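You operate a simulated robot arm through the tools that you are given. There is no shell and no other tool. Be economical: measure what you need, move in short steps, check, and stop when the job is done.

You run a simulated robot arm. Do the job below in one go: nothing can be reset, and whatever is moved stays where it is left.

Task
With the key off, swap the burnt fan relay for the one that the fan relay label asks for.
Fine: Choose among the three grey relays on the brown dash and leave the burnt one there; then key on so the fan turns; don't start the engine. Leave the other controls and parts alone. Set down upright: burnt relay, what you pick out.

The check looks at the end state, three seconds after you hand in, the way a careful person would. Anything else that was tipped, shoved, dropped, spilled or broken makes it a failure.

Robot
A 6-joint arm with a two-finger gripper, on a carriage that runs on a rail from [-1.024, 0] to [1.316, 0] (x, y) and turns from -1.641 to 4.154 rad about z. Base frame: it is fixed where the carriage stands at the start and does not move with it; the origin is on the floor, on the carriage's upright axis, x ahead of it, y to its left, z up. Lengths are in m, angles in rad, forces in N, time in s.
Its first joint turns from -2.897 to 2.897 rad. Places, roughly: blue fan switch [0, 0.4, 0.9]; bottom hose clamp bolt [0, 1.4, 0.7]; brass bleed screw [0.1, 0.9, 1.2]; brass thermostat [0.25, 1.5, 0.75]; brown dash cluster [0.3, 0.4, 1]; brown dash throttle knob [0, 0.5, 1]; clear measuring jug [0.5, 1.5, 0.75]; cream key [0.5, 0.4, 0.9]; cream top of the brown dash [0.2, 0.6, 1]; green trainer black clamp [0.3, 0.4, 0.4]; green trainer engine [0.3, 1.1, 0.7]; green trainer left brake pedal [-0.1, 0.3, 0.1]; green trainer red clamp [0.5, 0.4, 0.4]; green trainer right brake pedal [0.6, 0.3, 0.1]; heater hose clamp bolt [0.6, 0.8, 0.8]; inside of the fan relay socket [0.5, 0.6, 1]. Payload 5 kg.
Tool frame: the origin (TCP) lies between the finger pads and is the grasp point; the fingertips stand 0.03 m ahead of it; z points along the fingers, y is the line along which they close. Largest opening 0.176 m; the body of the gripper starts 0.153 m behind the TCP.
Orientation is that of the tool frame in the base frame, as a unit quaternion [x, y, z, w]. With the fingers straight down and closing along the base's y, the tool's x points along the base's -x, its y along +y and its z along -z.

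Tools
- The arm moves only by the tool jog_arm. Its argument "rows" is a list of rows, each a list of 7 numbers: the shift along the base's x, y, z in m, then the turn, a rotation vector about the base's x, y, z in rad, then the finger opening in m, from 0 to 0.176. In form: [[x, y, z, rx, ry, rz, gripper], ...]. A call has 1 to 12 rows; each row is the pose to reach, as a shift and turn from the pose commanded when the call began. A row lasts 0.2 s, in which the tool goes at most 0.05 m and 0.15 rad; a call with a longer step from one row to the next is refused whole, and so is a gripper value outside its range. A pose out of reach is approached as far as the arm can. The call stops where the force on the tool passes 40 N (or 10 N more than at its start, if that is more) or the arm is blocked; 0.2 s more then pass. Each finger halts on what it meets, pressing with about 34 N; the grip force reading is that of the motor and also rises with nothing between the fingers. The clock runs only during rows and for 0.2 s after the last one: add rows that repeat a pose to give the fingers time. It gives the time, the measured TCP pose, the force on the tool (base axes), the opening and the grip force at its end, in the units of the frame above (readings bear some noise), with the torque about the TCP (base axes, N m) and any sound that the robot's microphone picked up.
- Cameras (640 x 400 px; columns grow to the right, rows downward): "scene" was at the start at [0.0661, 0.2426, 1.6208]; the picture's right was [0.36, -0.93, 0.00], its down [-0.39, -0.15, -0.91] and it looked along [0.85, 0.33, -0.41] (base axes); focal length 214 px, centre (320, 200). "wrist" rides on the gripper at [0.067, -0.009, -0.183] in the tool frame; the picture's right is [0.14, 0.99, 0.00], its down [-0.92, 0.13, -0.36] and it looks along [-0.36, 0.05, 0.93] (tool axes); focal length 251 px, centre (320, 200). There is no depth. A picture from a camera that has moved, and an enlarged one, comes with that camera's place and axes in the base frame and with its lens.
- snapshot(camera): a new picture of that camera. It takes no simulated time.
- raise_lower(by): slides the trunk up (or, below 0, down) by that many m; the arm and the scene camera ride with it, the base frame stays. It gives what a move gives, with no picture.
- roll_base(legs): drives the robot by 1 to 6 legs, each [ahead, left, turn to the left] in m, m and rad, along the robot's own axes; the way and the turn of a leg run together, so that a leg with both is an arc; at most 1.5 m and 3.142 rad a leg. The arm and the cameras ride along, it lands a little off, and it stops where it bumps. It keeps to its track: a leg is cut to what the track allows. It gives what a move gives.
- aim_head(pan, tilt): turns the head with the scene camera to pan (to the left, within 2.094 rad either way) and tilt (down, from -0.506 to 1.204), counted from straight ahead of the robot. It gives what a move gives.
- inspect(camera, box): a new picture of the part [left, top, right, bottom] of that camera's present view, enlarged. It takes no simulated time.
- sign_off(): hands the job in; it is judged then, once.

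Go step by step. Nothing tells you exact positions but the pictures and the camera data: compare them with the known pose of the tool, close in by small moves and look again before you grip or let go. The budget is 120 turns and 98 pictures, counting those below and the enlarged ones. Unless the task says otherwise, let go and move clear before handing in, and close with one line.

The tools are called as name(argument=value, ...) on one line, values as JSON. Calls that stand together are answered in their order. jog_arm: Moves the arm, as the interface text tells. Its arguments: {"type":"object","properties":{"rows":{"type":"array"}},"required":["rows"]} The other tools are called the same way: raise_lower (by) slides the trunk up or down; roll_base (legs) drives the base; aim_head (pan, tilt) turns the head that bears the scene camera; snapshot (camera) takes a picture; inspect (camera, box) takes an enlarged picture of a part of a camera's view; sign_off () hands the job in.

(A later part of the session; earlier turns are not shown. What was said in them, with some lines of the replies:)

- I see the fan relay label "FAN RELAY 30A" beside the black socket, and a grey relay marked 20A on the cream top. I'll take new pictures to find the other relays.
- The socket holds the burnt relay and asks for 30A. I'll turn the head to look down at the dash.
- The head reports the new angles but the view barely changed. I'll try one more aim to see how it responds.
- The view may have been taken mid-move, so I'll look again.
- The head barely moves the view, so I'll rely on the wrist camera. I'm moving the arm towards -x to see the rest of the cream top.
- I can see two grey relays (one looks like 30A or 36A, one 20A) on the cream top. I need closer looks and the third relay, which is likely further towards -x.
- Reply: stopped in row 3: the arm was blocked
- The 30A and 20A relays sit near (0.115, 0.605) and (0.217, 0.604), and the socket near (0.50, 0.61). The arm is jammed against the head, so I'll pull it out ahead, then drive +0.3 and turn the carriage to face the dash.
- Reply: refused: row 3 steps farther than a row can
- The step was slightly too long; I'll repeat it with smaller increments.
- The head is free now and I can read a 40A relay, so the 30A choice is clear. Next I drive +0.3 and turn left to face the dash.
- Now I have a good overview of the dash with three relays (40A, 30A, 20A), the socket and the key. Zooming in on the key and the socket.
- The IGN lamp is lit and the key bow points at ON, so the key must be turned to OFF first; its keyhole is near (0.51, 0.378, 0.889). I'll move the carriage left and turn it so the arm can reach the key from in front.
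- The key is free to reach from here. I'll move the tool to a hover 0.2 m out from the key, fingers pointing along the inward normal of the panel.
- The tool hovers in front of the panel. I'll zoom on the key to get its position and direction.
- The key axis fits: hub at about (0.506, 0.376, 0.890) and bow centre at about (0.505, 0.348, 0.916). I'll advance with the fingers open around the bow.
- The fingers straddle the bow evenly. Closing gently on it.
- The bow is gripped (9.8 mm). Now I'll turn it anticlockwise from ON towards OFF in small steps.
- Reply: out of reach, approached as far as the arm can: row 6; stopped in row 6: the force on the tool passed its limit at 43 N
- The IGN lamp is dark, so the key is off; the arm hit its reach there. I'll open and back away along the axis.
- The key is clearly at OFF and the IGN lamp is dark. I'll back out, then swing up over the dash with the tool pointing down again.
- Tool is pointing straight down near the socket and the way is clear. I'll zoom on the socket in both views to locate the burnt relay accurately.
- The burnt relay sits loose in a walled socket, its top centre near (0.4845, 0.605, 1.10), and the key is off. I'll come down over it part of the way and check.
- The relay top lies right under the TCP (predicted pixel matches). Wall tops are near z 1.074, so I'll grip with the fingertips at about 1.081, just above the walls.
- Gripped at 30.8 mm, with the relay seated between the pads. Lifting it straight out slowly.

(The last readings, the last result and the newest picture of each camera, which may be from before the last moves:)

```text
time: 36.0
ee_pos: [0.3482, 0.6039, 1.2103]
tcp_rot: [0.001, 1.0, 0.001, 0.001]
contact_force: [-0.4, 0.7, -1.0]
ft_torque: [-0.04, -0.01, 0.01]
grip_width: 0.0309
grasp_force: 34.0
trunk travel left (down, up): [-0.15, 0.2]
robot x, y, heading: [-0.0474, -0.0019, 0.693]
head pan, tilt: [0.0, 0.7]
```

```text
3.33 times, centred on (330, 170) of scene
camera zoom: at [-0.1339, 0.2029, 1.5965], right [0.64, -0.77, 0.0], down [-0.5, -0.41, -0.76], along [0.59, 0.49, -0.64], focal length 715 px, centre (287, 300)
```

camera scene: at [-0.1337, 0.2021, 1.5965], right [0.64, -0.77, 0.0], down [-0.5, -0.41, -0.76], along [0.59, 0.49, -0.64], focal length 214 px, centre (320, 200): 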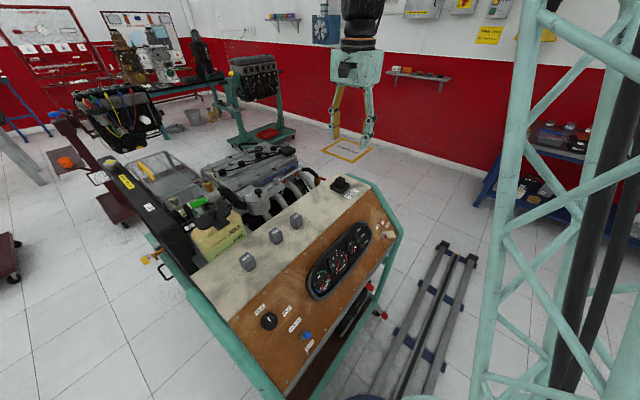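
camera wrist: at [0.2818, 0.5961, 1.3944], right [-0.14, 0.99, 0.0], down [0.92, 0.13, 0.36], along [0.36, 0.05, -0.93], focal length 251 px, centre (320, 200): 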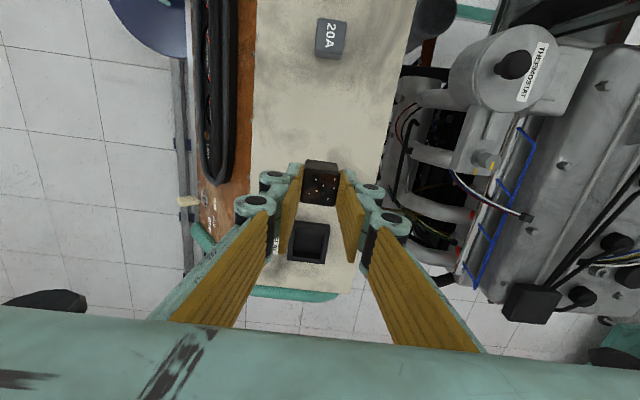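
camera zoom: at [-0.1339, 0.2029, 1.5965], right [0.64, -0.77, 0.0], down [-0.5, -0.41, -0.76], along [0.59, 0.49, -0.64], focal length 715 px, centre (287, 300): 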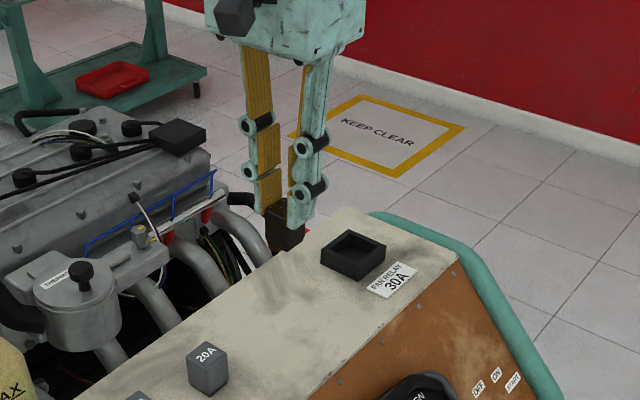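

The socket is empty and the burnt relay is held upright. I'll lower it onto the clear cream surface near (0.348, 0.604).

jog_arm(rows=[[0, 0, -0.04, 0, 0, 0, 0.02], [0, 0, -0.075, 0, 0, 0, 0.02], [0, 0, -0.09, 0, 0, 0, 0.02], [0, 0, -0.097, 0, 0, 0, 0.02], [0, 0, -0.101, 0, 0, 0, 0.02]])

inspect(camera="scene", box=[270, 150, 366, 222])

```text
time: 37.2
ee_pos: [0.3487, 0.6041, 1.1101]
tcp_rot: [0.001, 1.0, 0.001, -0.001]
contact_force: [0.4, -0.1, 0.4]
ft_torque: [-0.03, 0.0, 0.0]
grip_width: 0.0309
grasp_force: 33.8
trunk travel left (down, up): [-0.15, 0.2]
robot x, y, heading: [-0.0509, 0.0028, 0.69]
head pan, tilt: [0.0, 0.7]
```

```text
5.56 times, centred on (318, 186) of scene
camera zoom: at [-0.1338, 0.2029, 1.5965], right [0.64, -0.77, 0.0], down [-0.5, -0.41, -0.76], along [0.59, 0.49, -0.64], focal length 1192 px, centre (331, 278)
```

zoom: 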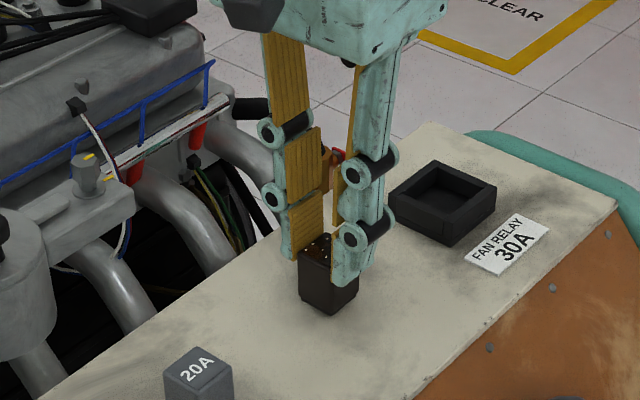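

Still just above the surface with no contact force. Lowering in small steps until it touches.

jog_arm(rows=[[0, 0, -0.003, 0, 0, 0, 0.02], [0, 0, -0.006, 0, 0, 0, 0.02], [0, 0, -0.009, 0, 0, 0, 0.02]])

```text
time: 38.0
ee_pos: [0.3472, 0.6045, 1.1039]
tcp_rot: [0.0, 1.0, 0.001, 0.001]
contact_force: [-1.0, -1.8, 26.2]
ft_torque: [-0.12, 0.15, 0.0]
grip_width: 0.031
grasp_force: 33.4
trunk travel left (down, up): [-0.15, 0.2]
robot x, y, heading: [-0.0495, -0.0027, 0.688]
head pan, tilt: [0.0, 0.7]
```

Contact made (26 N upward). Opening slowly and rising.

jog_arm(rows=[[0, 0, 0.003, 0, 0, 0, 0.035], [0, 0, 0.003, 0, 0, 0, 0.05], [0, 0, 0.003, 0, 0, 0, 0.075], [0, 0, 0.003, 0, 0, 0, 0.075], [0, 0, 0.04, 0, 0, 0, 0.08], [0, 0, 0.09, 0, 0, 0, 0.08], [0, 0, 0.13, 0, 0, 0, 0.08]])

inspect(camera="scene", box=[230, 150, 390, 270])

```text
time: 39.6
ee_pos: [0.3465, 0.6025, 1.2336]
tcp_rot: [0.001, 1.0, 0.0, 0.0]
contact_force: [-0.7, -0.4, 0.0]
ft_torque: [0.06, 0.02, 0.0]
grip_width: 0.0802
grasp_force: 0.0
trunk travel left (down, up): [-0.15, 0.2]
robot x, y, heading: [-0.0483, 0.0043, 0.692]
head pan, tilt: [0.0, 0.7]
```

```text
3.33 times, centred on (310, 210) of scene
camera zoom: at [-0.134, 0.2025, 1.5966], right [0.64, -0.77, 0.0], down [-0.5, -0.41, -0.77], along [0.59, 0.49, -0.64], focal length 715 px, centre (353, 167)
```

zoom: 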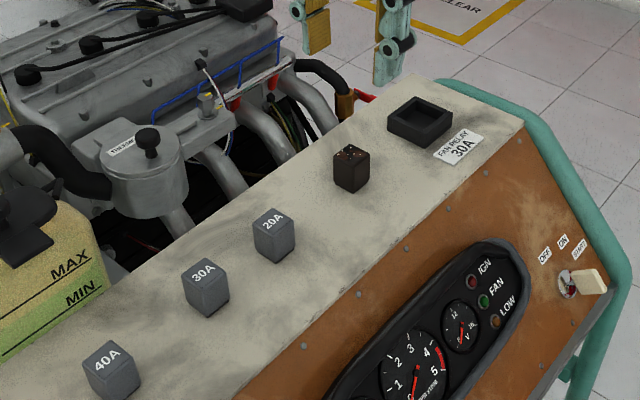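

The burnt relay stands upright on the cream top. Moving across at height to above the 30A relay near (0.127, 0.60).

jog_arm(rows=[[-0.04, 0, 0.01, 0, 0, 0, 0.08], [-0.08, 0, 0.01, 0, 0, 0, 0.08], [-0.12, 0, 0.01, 0, 0, 0, 0.08], [-0.16, 0, 0.01, 0, 0, 0, 0.08], [-0.2, 0, 0.01, 0, 0, 0, 0.08], [-0.22, 0, 0.01, 0, 0, 0, 0.08], [-0.22, 0, 0.01, 0, 0, 0, 0.08]])

snapshot(camera="wrist")

snapshot(camera="scene")

```text
time: 41.2
ee_pos: [0.1273, 0.6054, 1.2432]
tcp_rot: [0.001, 1.0, 0.001, 0.0]
contact_force: [-0.2, 0.2, -0.8]
ft_torque: [-0.02, -0.07, 0.01]
grip_width: 0.0801
grasp_force: 0.0
trunk travel left (down, up): [-0.15, 0.2]
robot x, y, heading: [-0.0477, -0.0016, 0.689]
head pan, tilt: [0.0, 0.7]
```

```text
55 pictures are left
camera wrist: at [0.0606, 0.5966, 1.4261], right [-0.14, 0.99, 0.0], down [0.92, 0.13, 0.36], along [0.36, 0.05, -0.93], focal length 251 px, centre (320, 200)
```

wrist: 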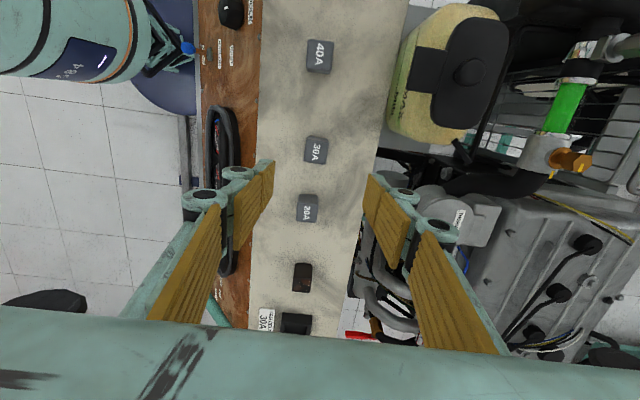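

```text
54 pictures are left
camera scene: at [-0.121, 0.1945, 1.6142], right [0.5, -0.86, 0.0], down [-0.41, -0.24, -0.88], along [0.76, 0.44, -0.48], focal length 214 px, centre (320, 200)
```

scene: 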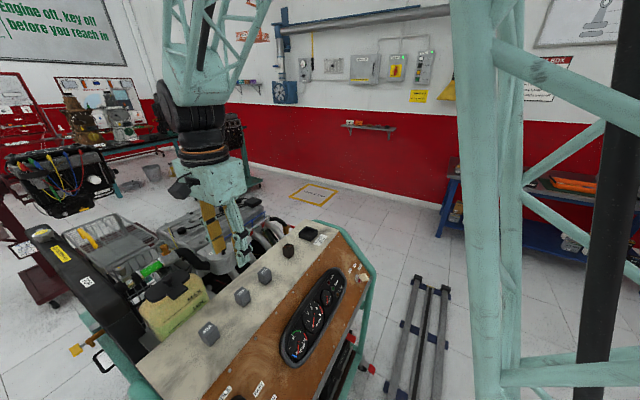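

The 30A relay is close below. The head brushes the arm, so I'll pan it away, then zoom.

aim_head(pan=-0.4, tilt=0.5)

inspect(camera="wrist", box=[272, 110, 368, 230])

```text
time: 42.1
ee_pos: [0.1279, 0.6044, 1.2434]
tcp_rot: [-0.001, 1.0, 0.001, -0.001]
contact_force: [0.0, -0.1, -0.2]
ft_torque: [-0.02, -0.02, 0.0]
grip_width: 0.0802
grasp_force: 0.1
trunk travel left (down, up): [-0.15, 0.2]
robot x, y, heading: [-0.0555, -0.0009, 0.693]
head pan, tilt: [-0.4, 0.499]
```

```text
3.33 times, centred on (320, 170) of wrist
camera zoom: at [0.0608, 0.5965, 1.4265], right [-0.14, 0.99, 0.0], down [0.92, 0.13, 0.36], along [0.36, 0.05, -0.93], focal length 838 px, centre (320, 300)
```

zoom: 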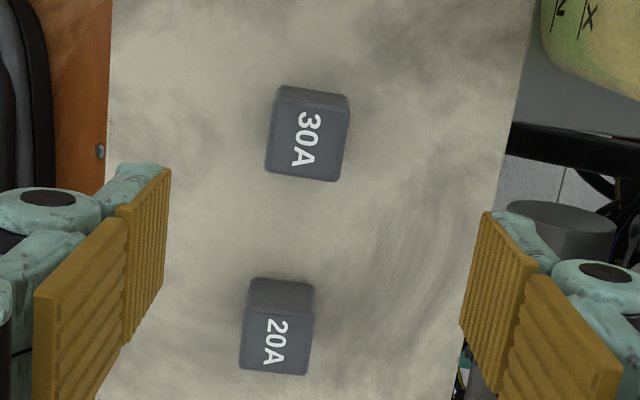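

30A top centre is near (0.1245, 0.5995). I'll descend in line with it, check, then grip its upper part.

jog_arm(rows=[[-0.003, -0.005, -0.03, 0, 0, 0, 0.08], [-0.003, -0.005, -0.07, 0, 0, 0, 0.08], [-0.003, -0.005, -0.09, 0, 0, 0, 0.08], [-0.003, -0.005, -0.09, 0, 0, 0, 0.08]])

inspect(camera="wrist", box=[224, 90, 416, 230])

snapshot(camera="scene")

```text
time: 43.1
ee_pos: [0.1255, 0.5987, 1.1525]
tcp_rot: [0.001, 1.0, 0.001, 0.0]
contact_force: [-0.2, 0.4, -0.2]
ft_torque: [-0.06, 0.05, -0.01]
grip_width: 0.08
grasp_force: 0.0
trunk travel left (down, up): [-0.15, 0.2]
robot x, y, heading: [-0.0455, 0.0002, 0.693]
head pan, tilt: [-0.4, 0.499]
```

```text
2.86 times, centred on (320, 160) of wrist
camera zoom: at [0.0587, 0.5911, 1.3355], right [-0.14, 0.99, 0.0], down [0.92, 0.13, 0.36], along [0.36, 0.05, -0.93], focal length 718 px, centre (320, 314)
```

zoom: 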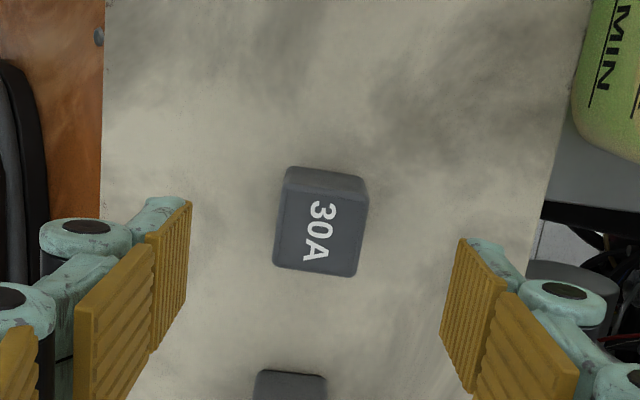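

```text
51 pictures are left
camera scene: at [-0.1122, 0.1748, 1.6143], right [0.29, -0.96, 0.0], down [-0.46, -0.14, -0.88], along [0.84, 0.25, -0.48], focal length 214 px, centre (320, 200)
```

scene: 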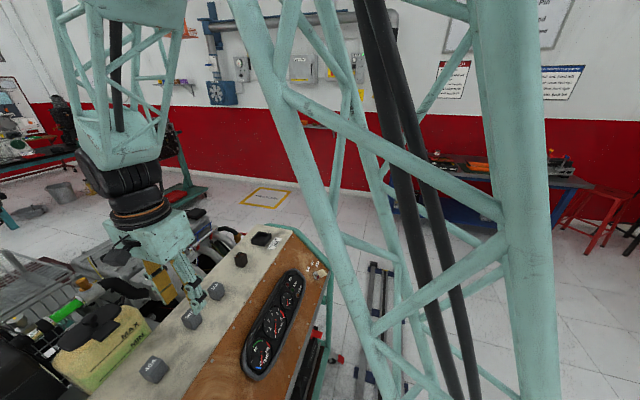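

The 30A relay is centred between the fingers. Descending and gripping.

jog_arm(rows=[[-0.003, 0.001, -0.03, 0, 0, 0, 0.08], [-0.003, 0.001, -0.05, 0, 0, 0, 0.08], [-0.003, 0.001, -0.05, 0, 0, 0, 0.06], [-0.003, 0.001, -0.05, 0, 0, 0, 0.04], [-0.003, 0.001, -0.05, 0, 0, 0, 0.02], [-0.003, 0.001, -0.05, 0, 0, 0, 0.02], [-0.003, 0.001, -0.05, 0, 0, 0, 0.02]])

inspect(camera="wrist", box=[240, 100, 400, 220])

```text
time: 44.7
ee_pos: [0.1227, 0.6003, 1.1022]
tcp_rot: [0.001, 1.0, 0.001, 0.001]
contact_force: [0.0, 0.5, 0.4]
ft_torque: [-0.01, -0.03, 0.0]
grip_width: 0.0313
grasp_force: 34.3
trunk travel left (down, up): [-0.15, 0.2]
robot x, y, heading: [-0.0514, 0.0013, 0.692]
head pan, tilt: [-0.4, 0.499]
```

```text
3.33 times, centred on (320, 160) of wrist
camera zoom: at [0.0557, 0.5924, 1.2857], right [-0.14, 0.99, 0.0], down [0.92, 0.13, 0.36], along [0.36, 0.05, -0.93], focal length 838 px, centre (320, 333)
```

zoom: 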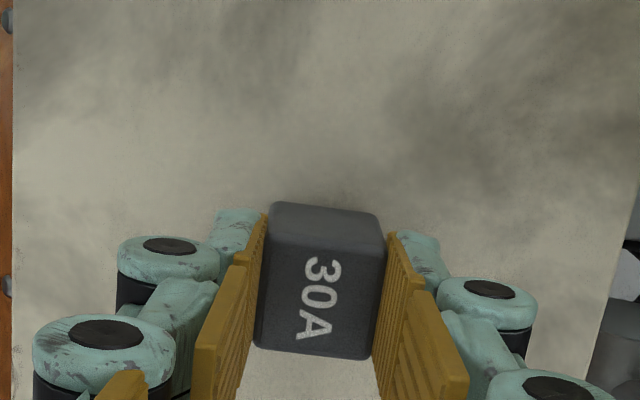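

Gripped at 31.3 mm, upright. Lifting and carrying it over to the socket.

jog_arm(rows=[[0, 0, 0.03, 0, 0, 0, 0.02], [0, 0, 0.075, 0, 0, 0, 0.02], [0, 0, 0.12, 0, 0, 0, 0.02], [0.04, 0, 0.12, 0, 0, 0, 0.02], [0.085, 0, 0.12, 0, 0, 0, 0.02], [0.13, 0, 0.12, 0, 0, 0, 0.02], [0.175, 0, 0.12, 0, 0, 0, 0.02], [0.22, 0, 0.12, 0, 0, 0, 0.02], [0.265, 0, 0.12, 0, 0, 0, 0.02], [0.305, 0.002, 0.12, 0, 0, 0, 0.02], [0.32, 0.003, 0.12, 0, 0, 0, 0.02], [0.32, 0.003, 0.12, 0, 0, 0, 0.02]])

aim_head(pan=0.0, tilt=0.7)

inspect(camera="wrist", box=[240, 100, 400, 220])

inspect(camera="scene", box=[270, 110, 398, 206])

```text
time: 47.3
ee_pos: [0.4403, 0.6029, 1.2235]
tcp_rot: [0.001, 1.0, 0.001, 0.0]
contact_force: [0.5, -0.6, 0.3]
ft_torque: [0.01, 0.01, -0.02]
grip_width: 0.0307
grasp_force: 34.3
trunk travel left (down, up): [-0.15, 0.2]
robot x, y, heading: [-0.0479, 0.0028, 0.688]
head pan, tilt: [-0.4, 0.499]
```

```text
time: 48.1
ee_pos: [0.4426, 0.6036, 1.222]
tcp_rot: [0.001, 1.0, 0.001, 0.0]
contact_force: [-0.4, 0.5, -0.4]
ft_torque: [0.03, -0.02, -0.01]
grip_width: 0.031
grasp_force: 34.0
trunk travel left (down, up): [-0.15, 0.2]
robot x, y, heading: [-0.0506, 0.0014, 0.687]
head pan, tilt: [0.0, 0.7]
```

```text
3.33 times, centred on (320, 160) of wrist
camera zoom: at [0.3749, 0.5955, 1.4057], right [-0.14, 0.99, 0.0], down [0.92, 0.13, 0.36], along [0.36, 0.05, -0.93], focal length 838 px, centre (320, 333)
```

zoom: 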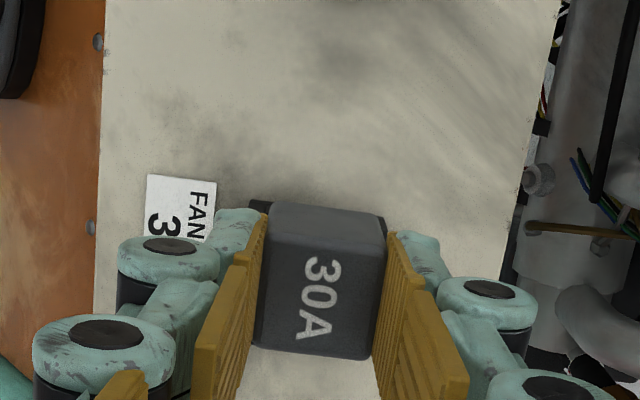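

```text
4.17 times, centred on (334, 158) of scene
camera zoom: at [-0.1338, 0.2027, 1.5966], right [0.64, -0.77, 0.0], down [-0.5, -0.41, -0.77], along [0.59, 0.49, -0.64], focal length 894 px, centre (262, 375)
```

zoom: 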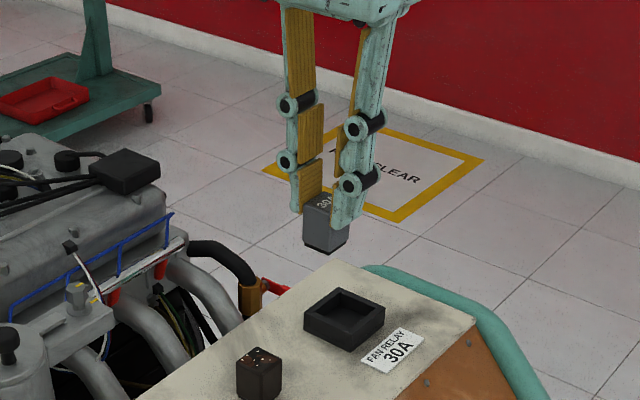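

The socket centre computes to (0.483, 0.605), matching where the burnt relay sat. I'll align and lower to just above the rim.

jog_arm(rows=[[0.03, 0.001, 0, 0, 0, 0, 0.02], [0.041, 0.0015, 0, 0, 0, 0, 0.02], [0.041, 0.0015, -0.03, 0, 0, 0, 0.02], [0.041, 0.0015, -0.065, 0, 0, 0, 0.02], [0.041, 0.0015, -0.08, 0, 0, 0, 0.02], [0.041, 0.0015, -0.08, 0, 0, 0, 0.02]])

inspect(camera="wrist", box=[240, 100, 400, 220])

inspect(camera="scene", box=[300, 150, 380, 210])

```text
time: 49.5
ee_pos: [0.4831, 0.6048, 1.1414]
tcp_rot: [0.001, 1.0, 0.001, 0.0]
contact_force: [-0.4, 0.7, -1.1]
ft_torque: [0.02, -0.01, 0.01]
grip_width: 0.0311
grasp_force: 34.3
trunk travel left (down, up): [-0.15, 0.2]
robot x, y, heading: [-0.0472, -0.0003, 0.689]
head pan, tilt: [0.0, 0.7]
```

```text
3.33 times, centred on (320, 160) of wrist
camera zoom: at [0.4164, 0.5969, 1.3248], right [-0.14, 0.99, 0.0], down [0.92, 0.13, 0.36], along [0.36, 0.05, -0.93], focal length 838 px, centre (320, 333)
```

zoom: 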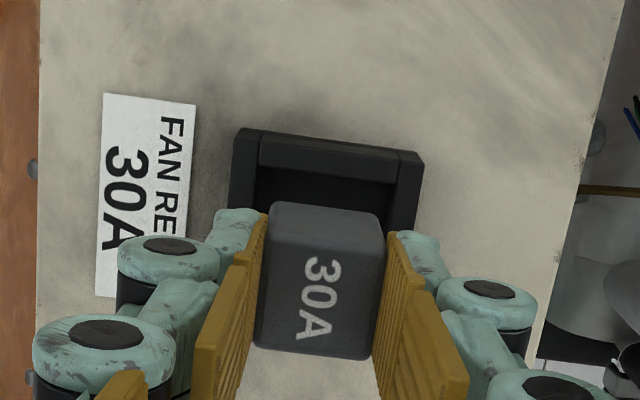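

```text
6.67 times, centred on (340, 180) of scene
camera zoom: at [-0.1339, 0.2027, 1.5966], right [0.64, -0.77, 0.0], down [-0.5, -0.41, -0.76], along [0.59, 0.49, -0.64], focal length 1430 px, centre (187, 333)
```

zoom: 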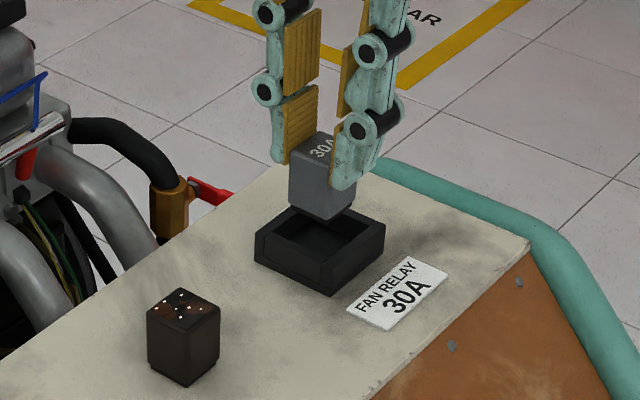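

Aligned over the socket opening. Lowering in small steps.

jog_arm(rows=[[0, 0, -0.008, 0, 0, 0, 0.02], [0, 0, -0.014, 0, 0, 0, 0.02], [0, 0, -0.019, 0, 0, 0, 0.02], [0, 0, -0.024, 0, 0, 0, 0.02], [0, 0, -0.028, 0, 0, 0, 0.02], [0, 0, -0.031, 0, 0, 0, 0.02]])

inspect(camera="scene", box=[300, 150, 380, 210])

```text
time: 50.9
ee_pos: [0.4828, 0.6046, 1.1104]
tcp_rot: [0.001, 1.0, 0.001, -0.001]
contact_force: [-0.6, 0.2, -0.6]
ft_torque: [-0.02, 0.0, 0.02]
grip_width: 0.031
grasp_force: 33.9
trunk travel left (down, up): [-0.15, 0.2]
robot x, y, heading: [-0.0516, -0.0041, 0.691]
head pan, tilt: [0.0, 0.7]
```

```text
6.67 times, centred on (340, 180) of scene
camera zoom: at [-0.1339, 0.2028, 1.5966], right [0.64, -0.77, 0.0], down [-0.5, -0.41, -0.76], along [0.59, 0.49, -0.64], focal length 1430 px, centre (187, 333)
```

zoom: 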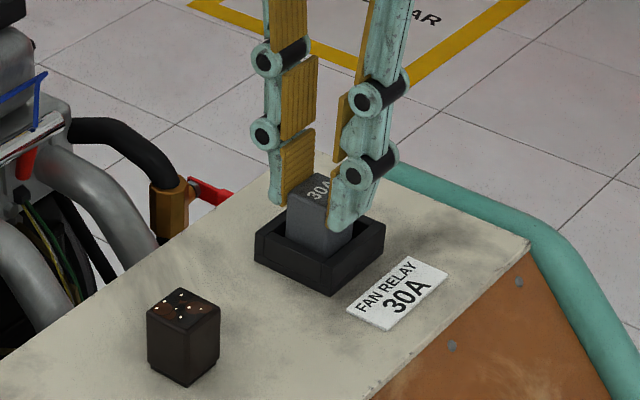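

It's inside the walls but no contact yet. A few more millimetres.

jog_arm(rows=[[0, 0, -0.002, 0, 0, 0, 0.02], [0, 0, -0.004, 0, 0, 0, 0.02], [0, 0, -0.004, 0, 0, 0, 0.02]])

```text
time: 51.7
ee_pos: [0.4824, 0.6049, 1.1087]
tcp_rot: [0.0, 1.0, 0.002, 0.001]
contact_force: [-0.2, 0.2, 21.0]
ft_torque: [0.12, -0.06, 0.03]
grip_width: 0.0311
grasp_force: 34.3
trunk travel left (down, up): [-0.15, 0.2]
robot x, y, heading: [-0.0496, -0.0021, 0.687]
head pan, tilt: [0.0, 0.7]
```

It touches the socket floor. Opening and rising clear.

jog_arm(rows=[[0, 0, 0.003, 0, 0, 0, 0.035], [0, 0, 0.003, 0, 0, 0, 0.05], [0, 0, 0.003, 0, 0, 0, 0.075], [0, 0, 0.003, 0, 0, 0, 0.075], [0, 0, 0.04, 0, 0, 0, 0.08], [0, 0, 0.09, 0, 0, 0, 0.08], [0, 0, 0.14, 0, 0, 0, 0.08], [0, 0, 0.19, 0, 0, 0, 0.08]])

inspect(camera="scene", box=[300, 150, 400, 250])

inspect(camera="wrist", box=[240, 80, 400, 220])

```text
time: 53.5
ee_pos: [0.4835, 0.6049, 1.2964]
tcp_rot: [0.001, 1.0, 0.0, 0.0]
contact_force: [0.4, 1.1, -0.2]
ft_torque: [-0.1, 0.01, 0.0]
grip_width: 0.0801
grasp_force: 0.0
trunk travel left (down, up): [-0.15, 0.2]
robot x, y, heading: [-0.05, -0.0035, 0.69]
head pan, tilt: [0.0, 0.7]
```

```text
4.00 times, centred on (350, 200) of scene
camera zoom: at [-0.1338, 0.203, 1.5966], right [0.64, -0.77, 0.0], down [-0.5, -0.41, -0.77], along [0.59, 0.49, -0.64], focal length 858 px, centre (200, 200)
```

zoom: 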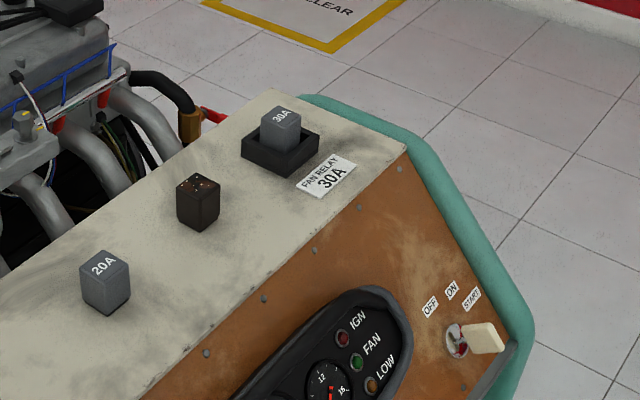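

```text
2.86 times, centred on (320, 150) of wrist
camera zoom: at [0.417, 0.5968, 1.4803], right [-0.14, 0.99, 0.0], down [0.92, 0.13, 0.36], along [0.36, 0.05, -0.93], focal length 718 px, centre (320, 343)
```

zoom: 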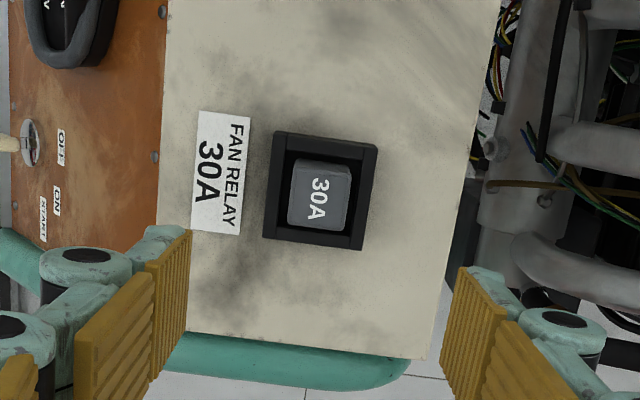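

The 30A relay stands in the socket upright, with everything else in place. Now I go back to the key, reversing the earlier swing, to a hover in front of it.

jog_arm(rows=[[0.002, -0.04, 0, 0.06, -0.054, 0.113, 0.08], [0.004, -0.08, -0.005, 0.12, -0.108, 0.227, 0.08], [0.006, -0.12, -0.015, 0.18, -0.162, 0.34, 0.08], [0.008, -0.16, -0.03, 0.24, -0.216, 0.454, 0.07], [0.01, -0.2, -0.045, 0.3, -0.27, 0.567, 0.06], [0.012, -0.24, -0.065, 0.36, -0.324, 0.68, 0.06], [0.014, -0.28, -0.085, 0.42, -0.378, 0.794, 0.06], [0.016, -0.315, -0.11, 0.48, -0.432, 0.907, 0.06], [0.018, -0.35, -0.14, 0.54, -0.486, 1.021, 0.06], [0.02, -0.38, -0.17, 0.6, -0.54, 1.134, 0.06], [0.023, -0.405, -0.2, 0.66, -0.594, 1.248, 0.06], [0.0255, -0.427, -0.235, 0.72, -0.648, 1.361, 0.06]])

snapshot(camera="wrist")

```text
time: 56.1
ee_pos: [0.5086, 0.1768, 1.061]
tcp_rot: [-0.605, 0.671, 0.32, 0.287]
contact_force: [-1.6, 1.1, 1.0]
ft_torque: [-0.18, -0.16, -0.16]
grip_width: 0.06
grasp_force: 0.1
trunk travel left (down, up): [-0.15, 0.2]
robot x, y, heading: [-0.0494, -0.0016, 0.691]
head pan, tilt: [0.0, 0.7]
```

```text
42 pictures are left
camera wrist: at [0.5118, -0.0058, 1.1247], right [-1.0, -0.02, -0.03], down [-0.03, 0.31, 0.95], along [-0.01, 0.95, -0.31], focal length 251 px, centre (320, 200)
```

wrist: 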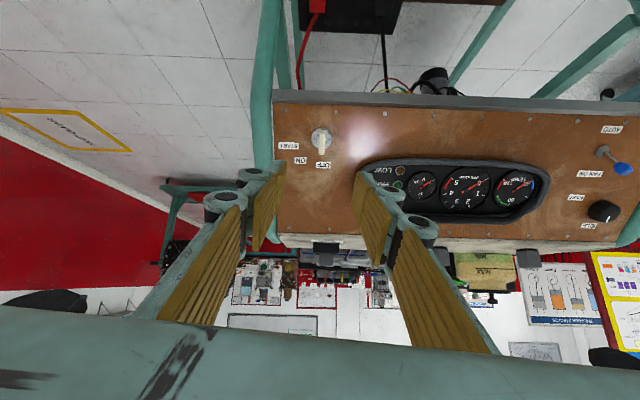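

The key points at OFF and the path is clear. Advancing around the bow.

jog_arm(rows=[[-0.002, 0.037, -0.031, 0, 0, 0, 0.06], [-0.002, 0.074, -0.062, 0, 0, 0, 0.06], [-0.002, 0.108, -0.09, 0, 0, 0, 0.06], [-0.002, 0.138, -0.115, 0, 0, 0, 0.06], [-0.002, 0.156, -0.13, 0, 0, 0, 0.06], [-0.002, 0.156, -0.13, 0, 0, 0, 0.06]])

inspect(camera="wrist", box=[240, 120, 400, 220])

```text
time: 57.5
ee_pos: [0.5077, 0.3339, 0.9314]
tcp_rot: [-0.603, 0.672, 0.321, 0.284]
contact_force: [0.7, 0.8, -0.1]
ft_torque: [0.0, -0.01, 0.04]
grip_width: 0.06
grasp_force: 0.0
trunk travel left (down, up): [-0.15, 0.2]
robot x, y, heading: [-0.05, 0.001, 0.688]
head pan, tilt: [0.0, 0.7]
```

```text
4.00 times, centred on (320, 170) of wrist
camera zoom: at [0.5112, 0.151, 0.9962], right [-1.0, -0.02, -0.02], down [-0.02, 0.31, 0.95], along [-0.02, 0.95, -0.31], focal length 1006 px, centre (320, 320)
```

zoom: 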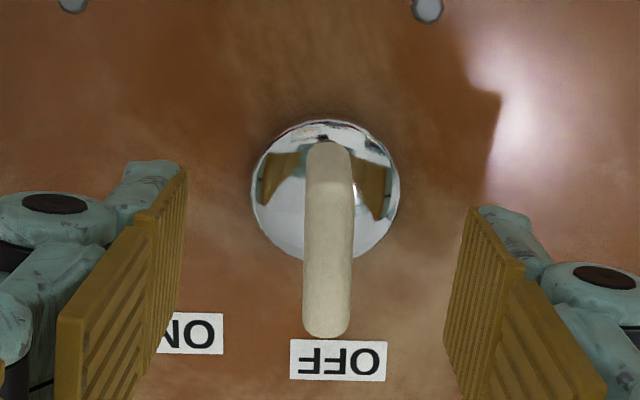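

The bow is centred. I'll grip it and turn clockwise about 0.58 rad to ON, staying well short of START.

jog_arm(rows=[[0, 0, 0, 0, 0, 0, 0.04], [0, 0, 0, 0, 0, 0, 0.02], [0, 0, 0, 0, 0, 0, 0.005], [0, 0, 0, 0, 0, 0, 0.005], [0, 0, 0, 0, 0, 0, 0.005]])

jog_arm(rows=[[0, 0, 0, 0, 0.078, -0.062, 0.005], [0, 0, 0, 0, 0.157, -0.124, 0.005], [0, 0, 0, 0, 0.235, -0.187, 0.005], [0, 0, 0, 0, 0.313, -0.249, 0.005], [0, 0, 0, 0, 0.391, -0.311, 0.005], [0, 0, 0, 0, 0.45, -0.357, 0.005]])

snapshot(camera="wrist")

snapshot(camera="scene")

```text
time: 58.7
ee_pos: [0.506, 0.3343, 0.9323]
tcp_rot: [-0.604, 0.672, 0.321, 0.285]
contact_force: [-8.5, 3.6, -0.5]
ft_torque: [0.27, 0.12, 0.1]
grip_width: 0.0095
grasp_force: 45.4
trunk travel left (down, up): [-0.15, 0.2]
robot x, y, heading: [-0.0502, 0.002, 0.693]
head pan, tilt: [0.0, 0.7]
```

```text
time: 60.1
ee_pos: [0.5087, 0.3341, 0.9316]
tcp_rot: [-0.388, 0.814, 0.391, 0.182]
contact_force: [34.0, 1.0, 7.8]
ft_torque: [0.25, -1.1, -1.17]
grip_width: 0.0097
grasp_force: 45.8
trunk travel left (down, up): [-0.15, 0.2]
robot x, y, heading: [-0.0476, -0.0004, 0.694]
head pan, tilt: [0.0, 0.7]
```

```text
40 pictures are left
camera wrist: at [0.4755, 0.1554, 1.0022], right [-0.85, 0.32, 0.41], down [0.49, 0.22, 0.85], along [0.18, 0.92, -0.35], focal length 251 px, centre (320, 200)
```

wrist: 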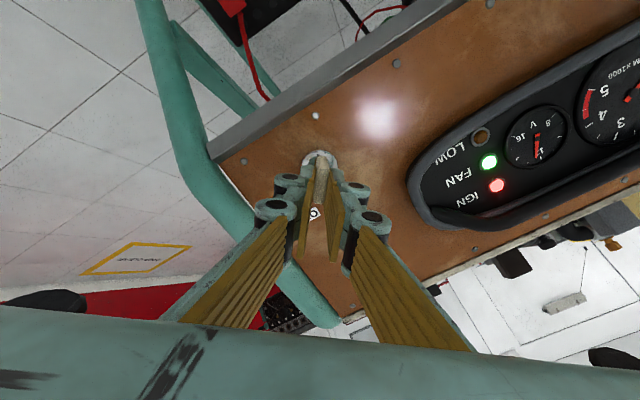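

```text
39 pictures are left
camera scene: at [-0.1321, 0.2027, 1.5967], right [0.64, -0.77, 0.0], down [-0.5, -0.41, -0.76], along [0.59, 0.49, -0.64], focal length 214 px, centre (320, 200)
```

scene: 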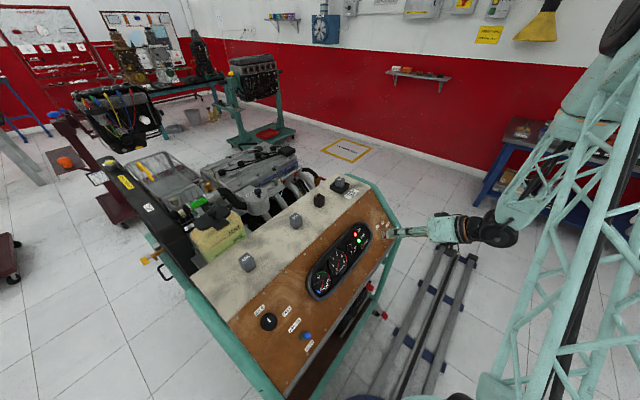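

IGN and FAN lamps are both lit. I'll ease the side force, open the fingers and back off.

jog_arm(rows=[[0.003, 0, 0, 0, 0, 0, 0.005], [0.003, 0, 0, 0, 0, 0, 0.03], [0.003, 0, 0, 0, 0, 0, 0.06], [0.003, 0, 0, 0, 0, 0, 0.06]])

inspect(camera="wrist", box=[240, 110, 560, 250])

```text
time: 61.1
ee_pos: [0.5084, 0.3344, 0.9322]
tcp_rot: [-0.39, 0.814, 0.391, 0.182]
contact_force: [0.6, -0.2, -0.2]
ft_torque: [-0.01, 0.03, 0.04]
grip_width: 0.06
grasp_force: 0.0
trunk travel left (down, up): [-0.15, 0.2]
robot x, y, heading: [-0.0524, 0.0009, 0.687]
head pan, tilt: [0.0, 0.7]
```

```text
2.00 times, centred on (400, 180) of wrist
camera zoom: at [0.4758, 0.1561, 1.0024], right [-0.86, 0.32, 0.41], down [0.48, 0.22, 0.85], along [0.18, 0.92, -0.35], focal length 503 px, centre (160, 240)
```

zoom: 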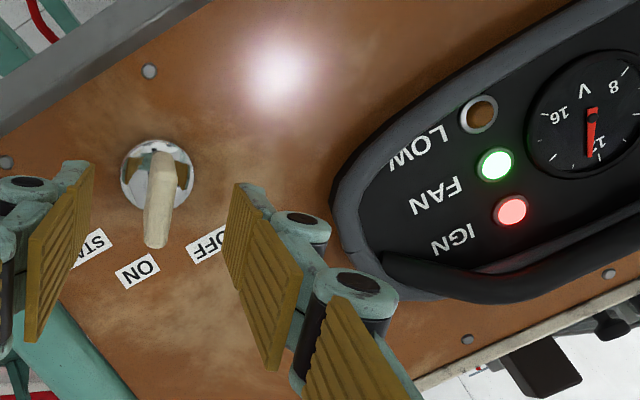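

The key sits at ON with both IGN and FAN lit. Backing straight out, then a final check.

jog_arm(rows=[[0, -0.035, 0.028, 0, 0, 0, 0.06], [0, -0.07, 0.056, 0, 0, 0, 0.06], [0, -0.105, 0.084, 0, 0, 0, 0.06], [0, -0.14, 0.112, 0, 0, 0, 0.06], [0, -0.156, 0.124, 0, 0, 0, 0.06], [0, -0.156, 0.124, 0, 0, 0, 0.06]])

inspect(camera="scene", box=[230, 160, 420, 300])

snapshot(camera="wrist")

```text
time: 62.5
ee_pos: [0.5097, 0.1785, 1.0562]
tcp_rot: [-0.39, 0.814, 0.391, 0.182]
contact_force: [-0.4, -0.8, 0.1]
ft_torque: [0.02, 0.03, -0.03]
grip_width: 0.0599
grasp_force: 0.2
trunk travel left (down, up): [-0.15, 0.2]
robot x, y, heading: [-0.0536, 0.0004, 0.685]
head pan, tilt: [0.0, 0.7]
```

```text
2.86 times, centred on (325, 230) of scene
camera zoom: at [-0.134, 0.2023, 1.5966], right [0.64, -0.77, 0.0], down [-0.5, -0.41, -0.77], along [0.59, 0.49, -0.64], focal length 613 px, centre (306, 114)
```

zoom: 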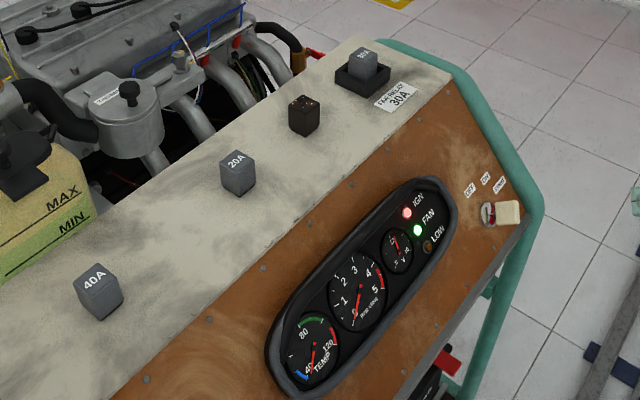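

```text
36 pictures are left
camera wrist: at [0.4758, 0.0, 1.1262], right [-0.86, 0.32, 0.41], down [0.48, 0.22, 0.85], along [0.18, 0.92, -0.35], focal length 251 px, centre (320, 200)
```

wrist: 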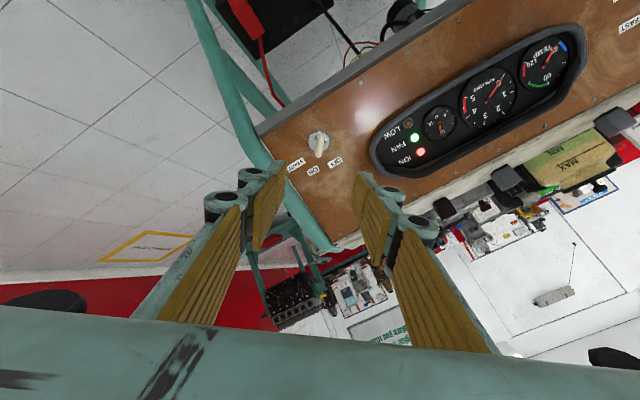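

The 30A relay is in the socket and the burnt relay stands upright on the dash top. The key is at ON with the FAN lamp lit, rpm is at 0, and the arm is clear, so I'm handing in.

sign_off()

```text
The job is handed in.
```

The 30A relay is in the fan relay socket, swapped in with the key off. The burnt relay stands upright on the dash, and the key is at ON with the engine not started. The FAN lamp is lit, but I didn't look at the fan itself to see it turn.
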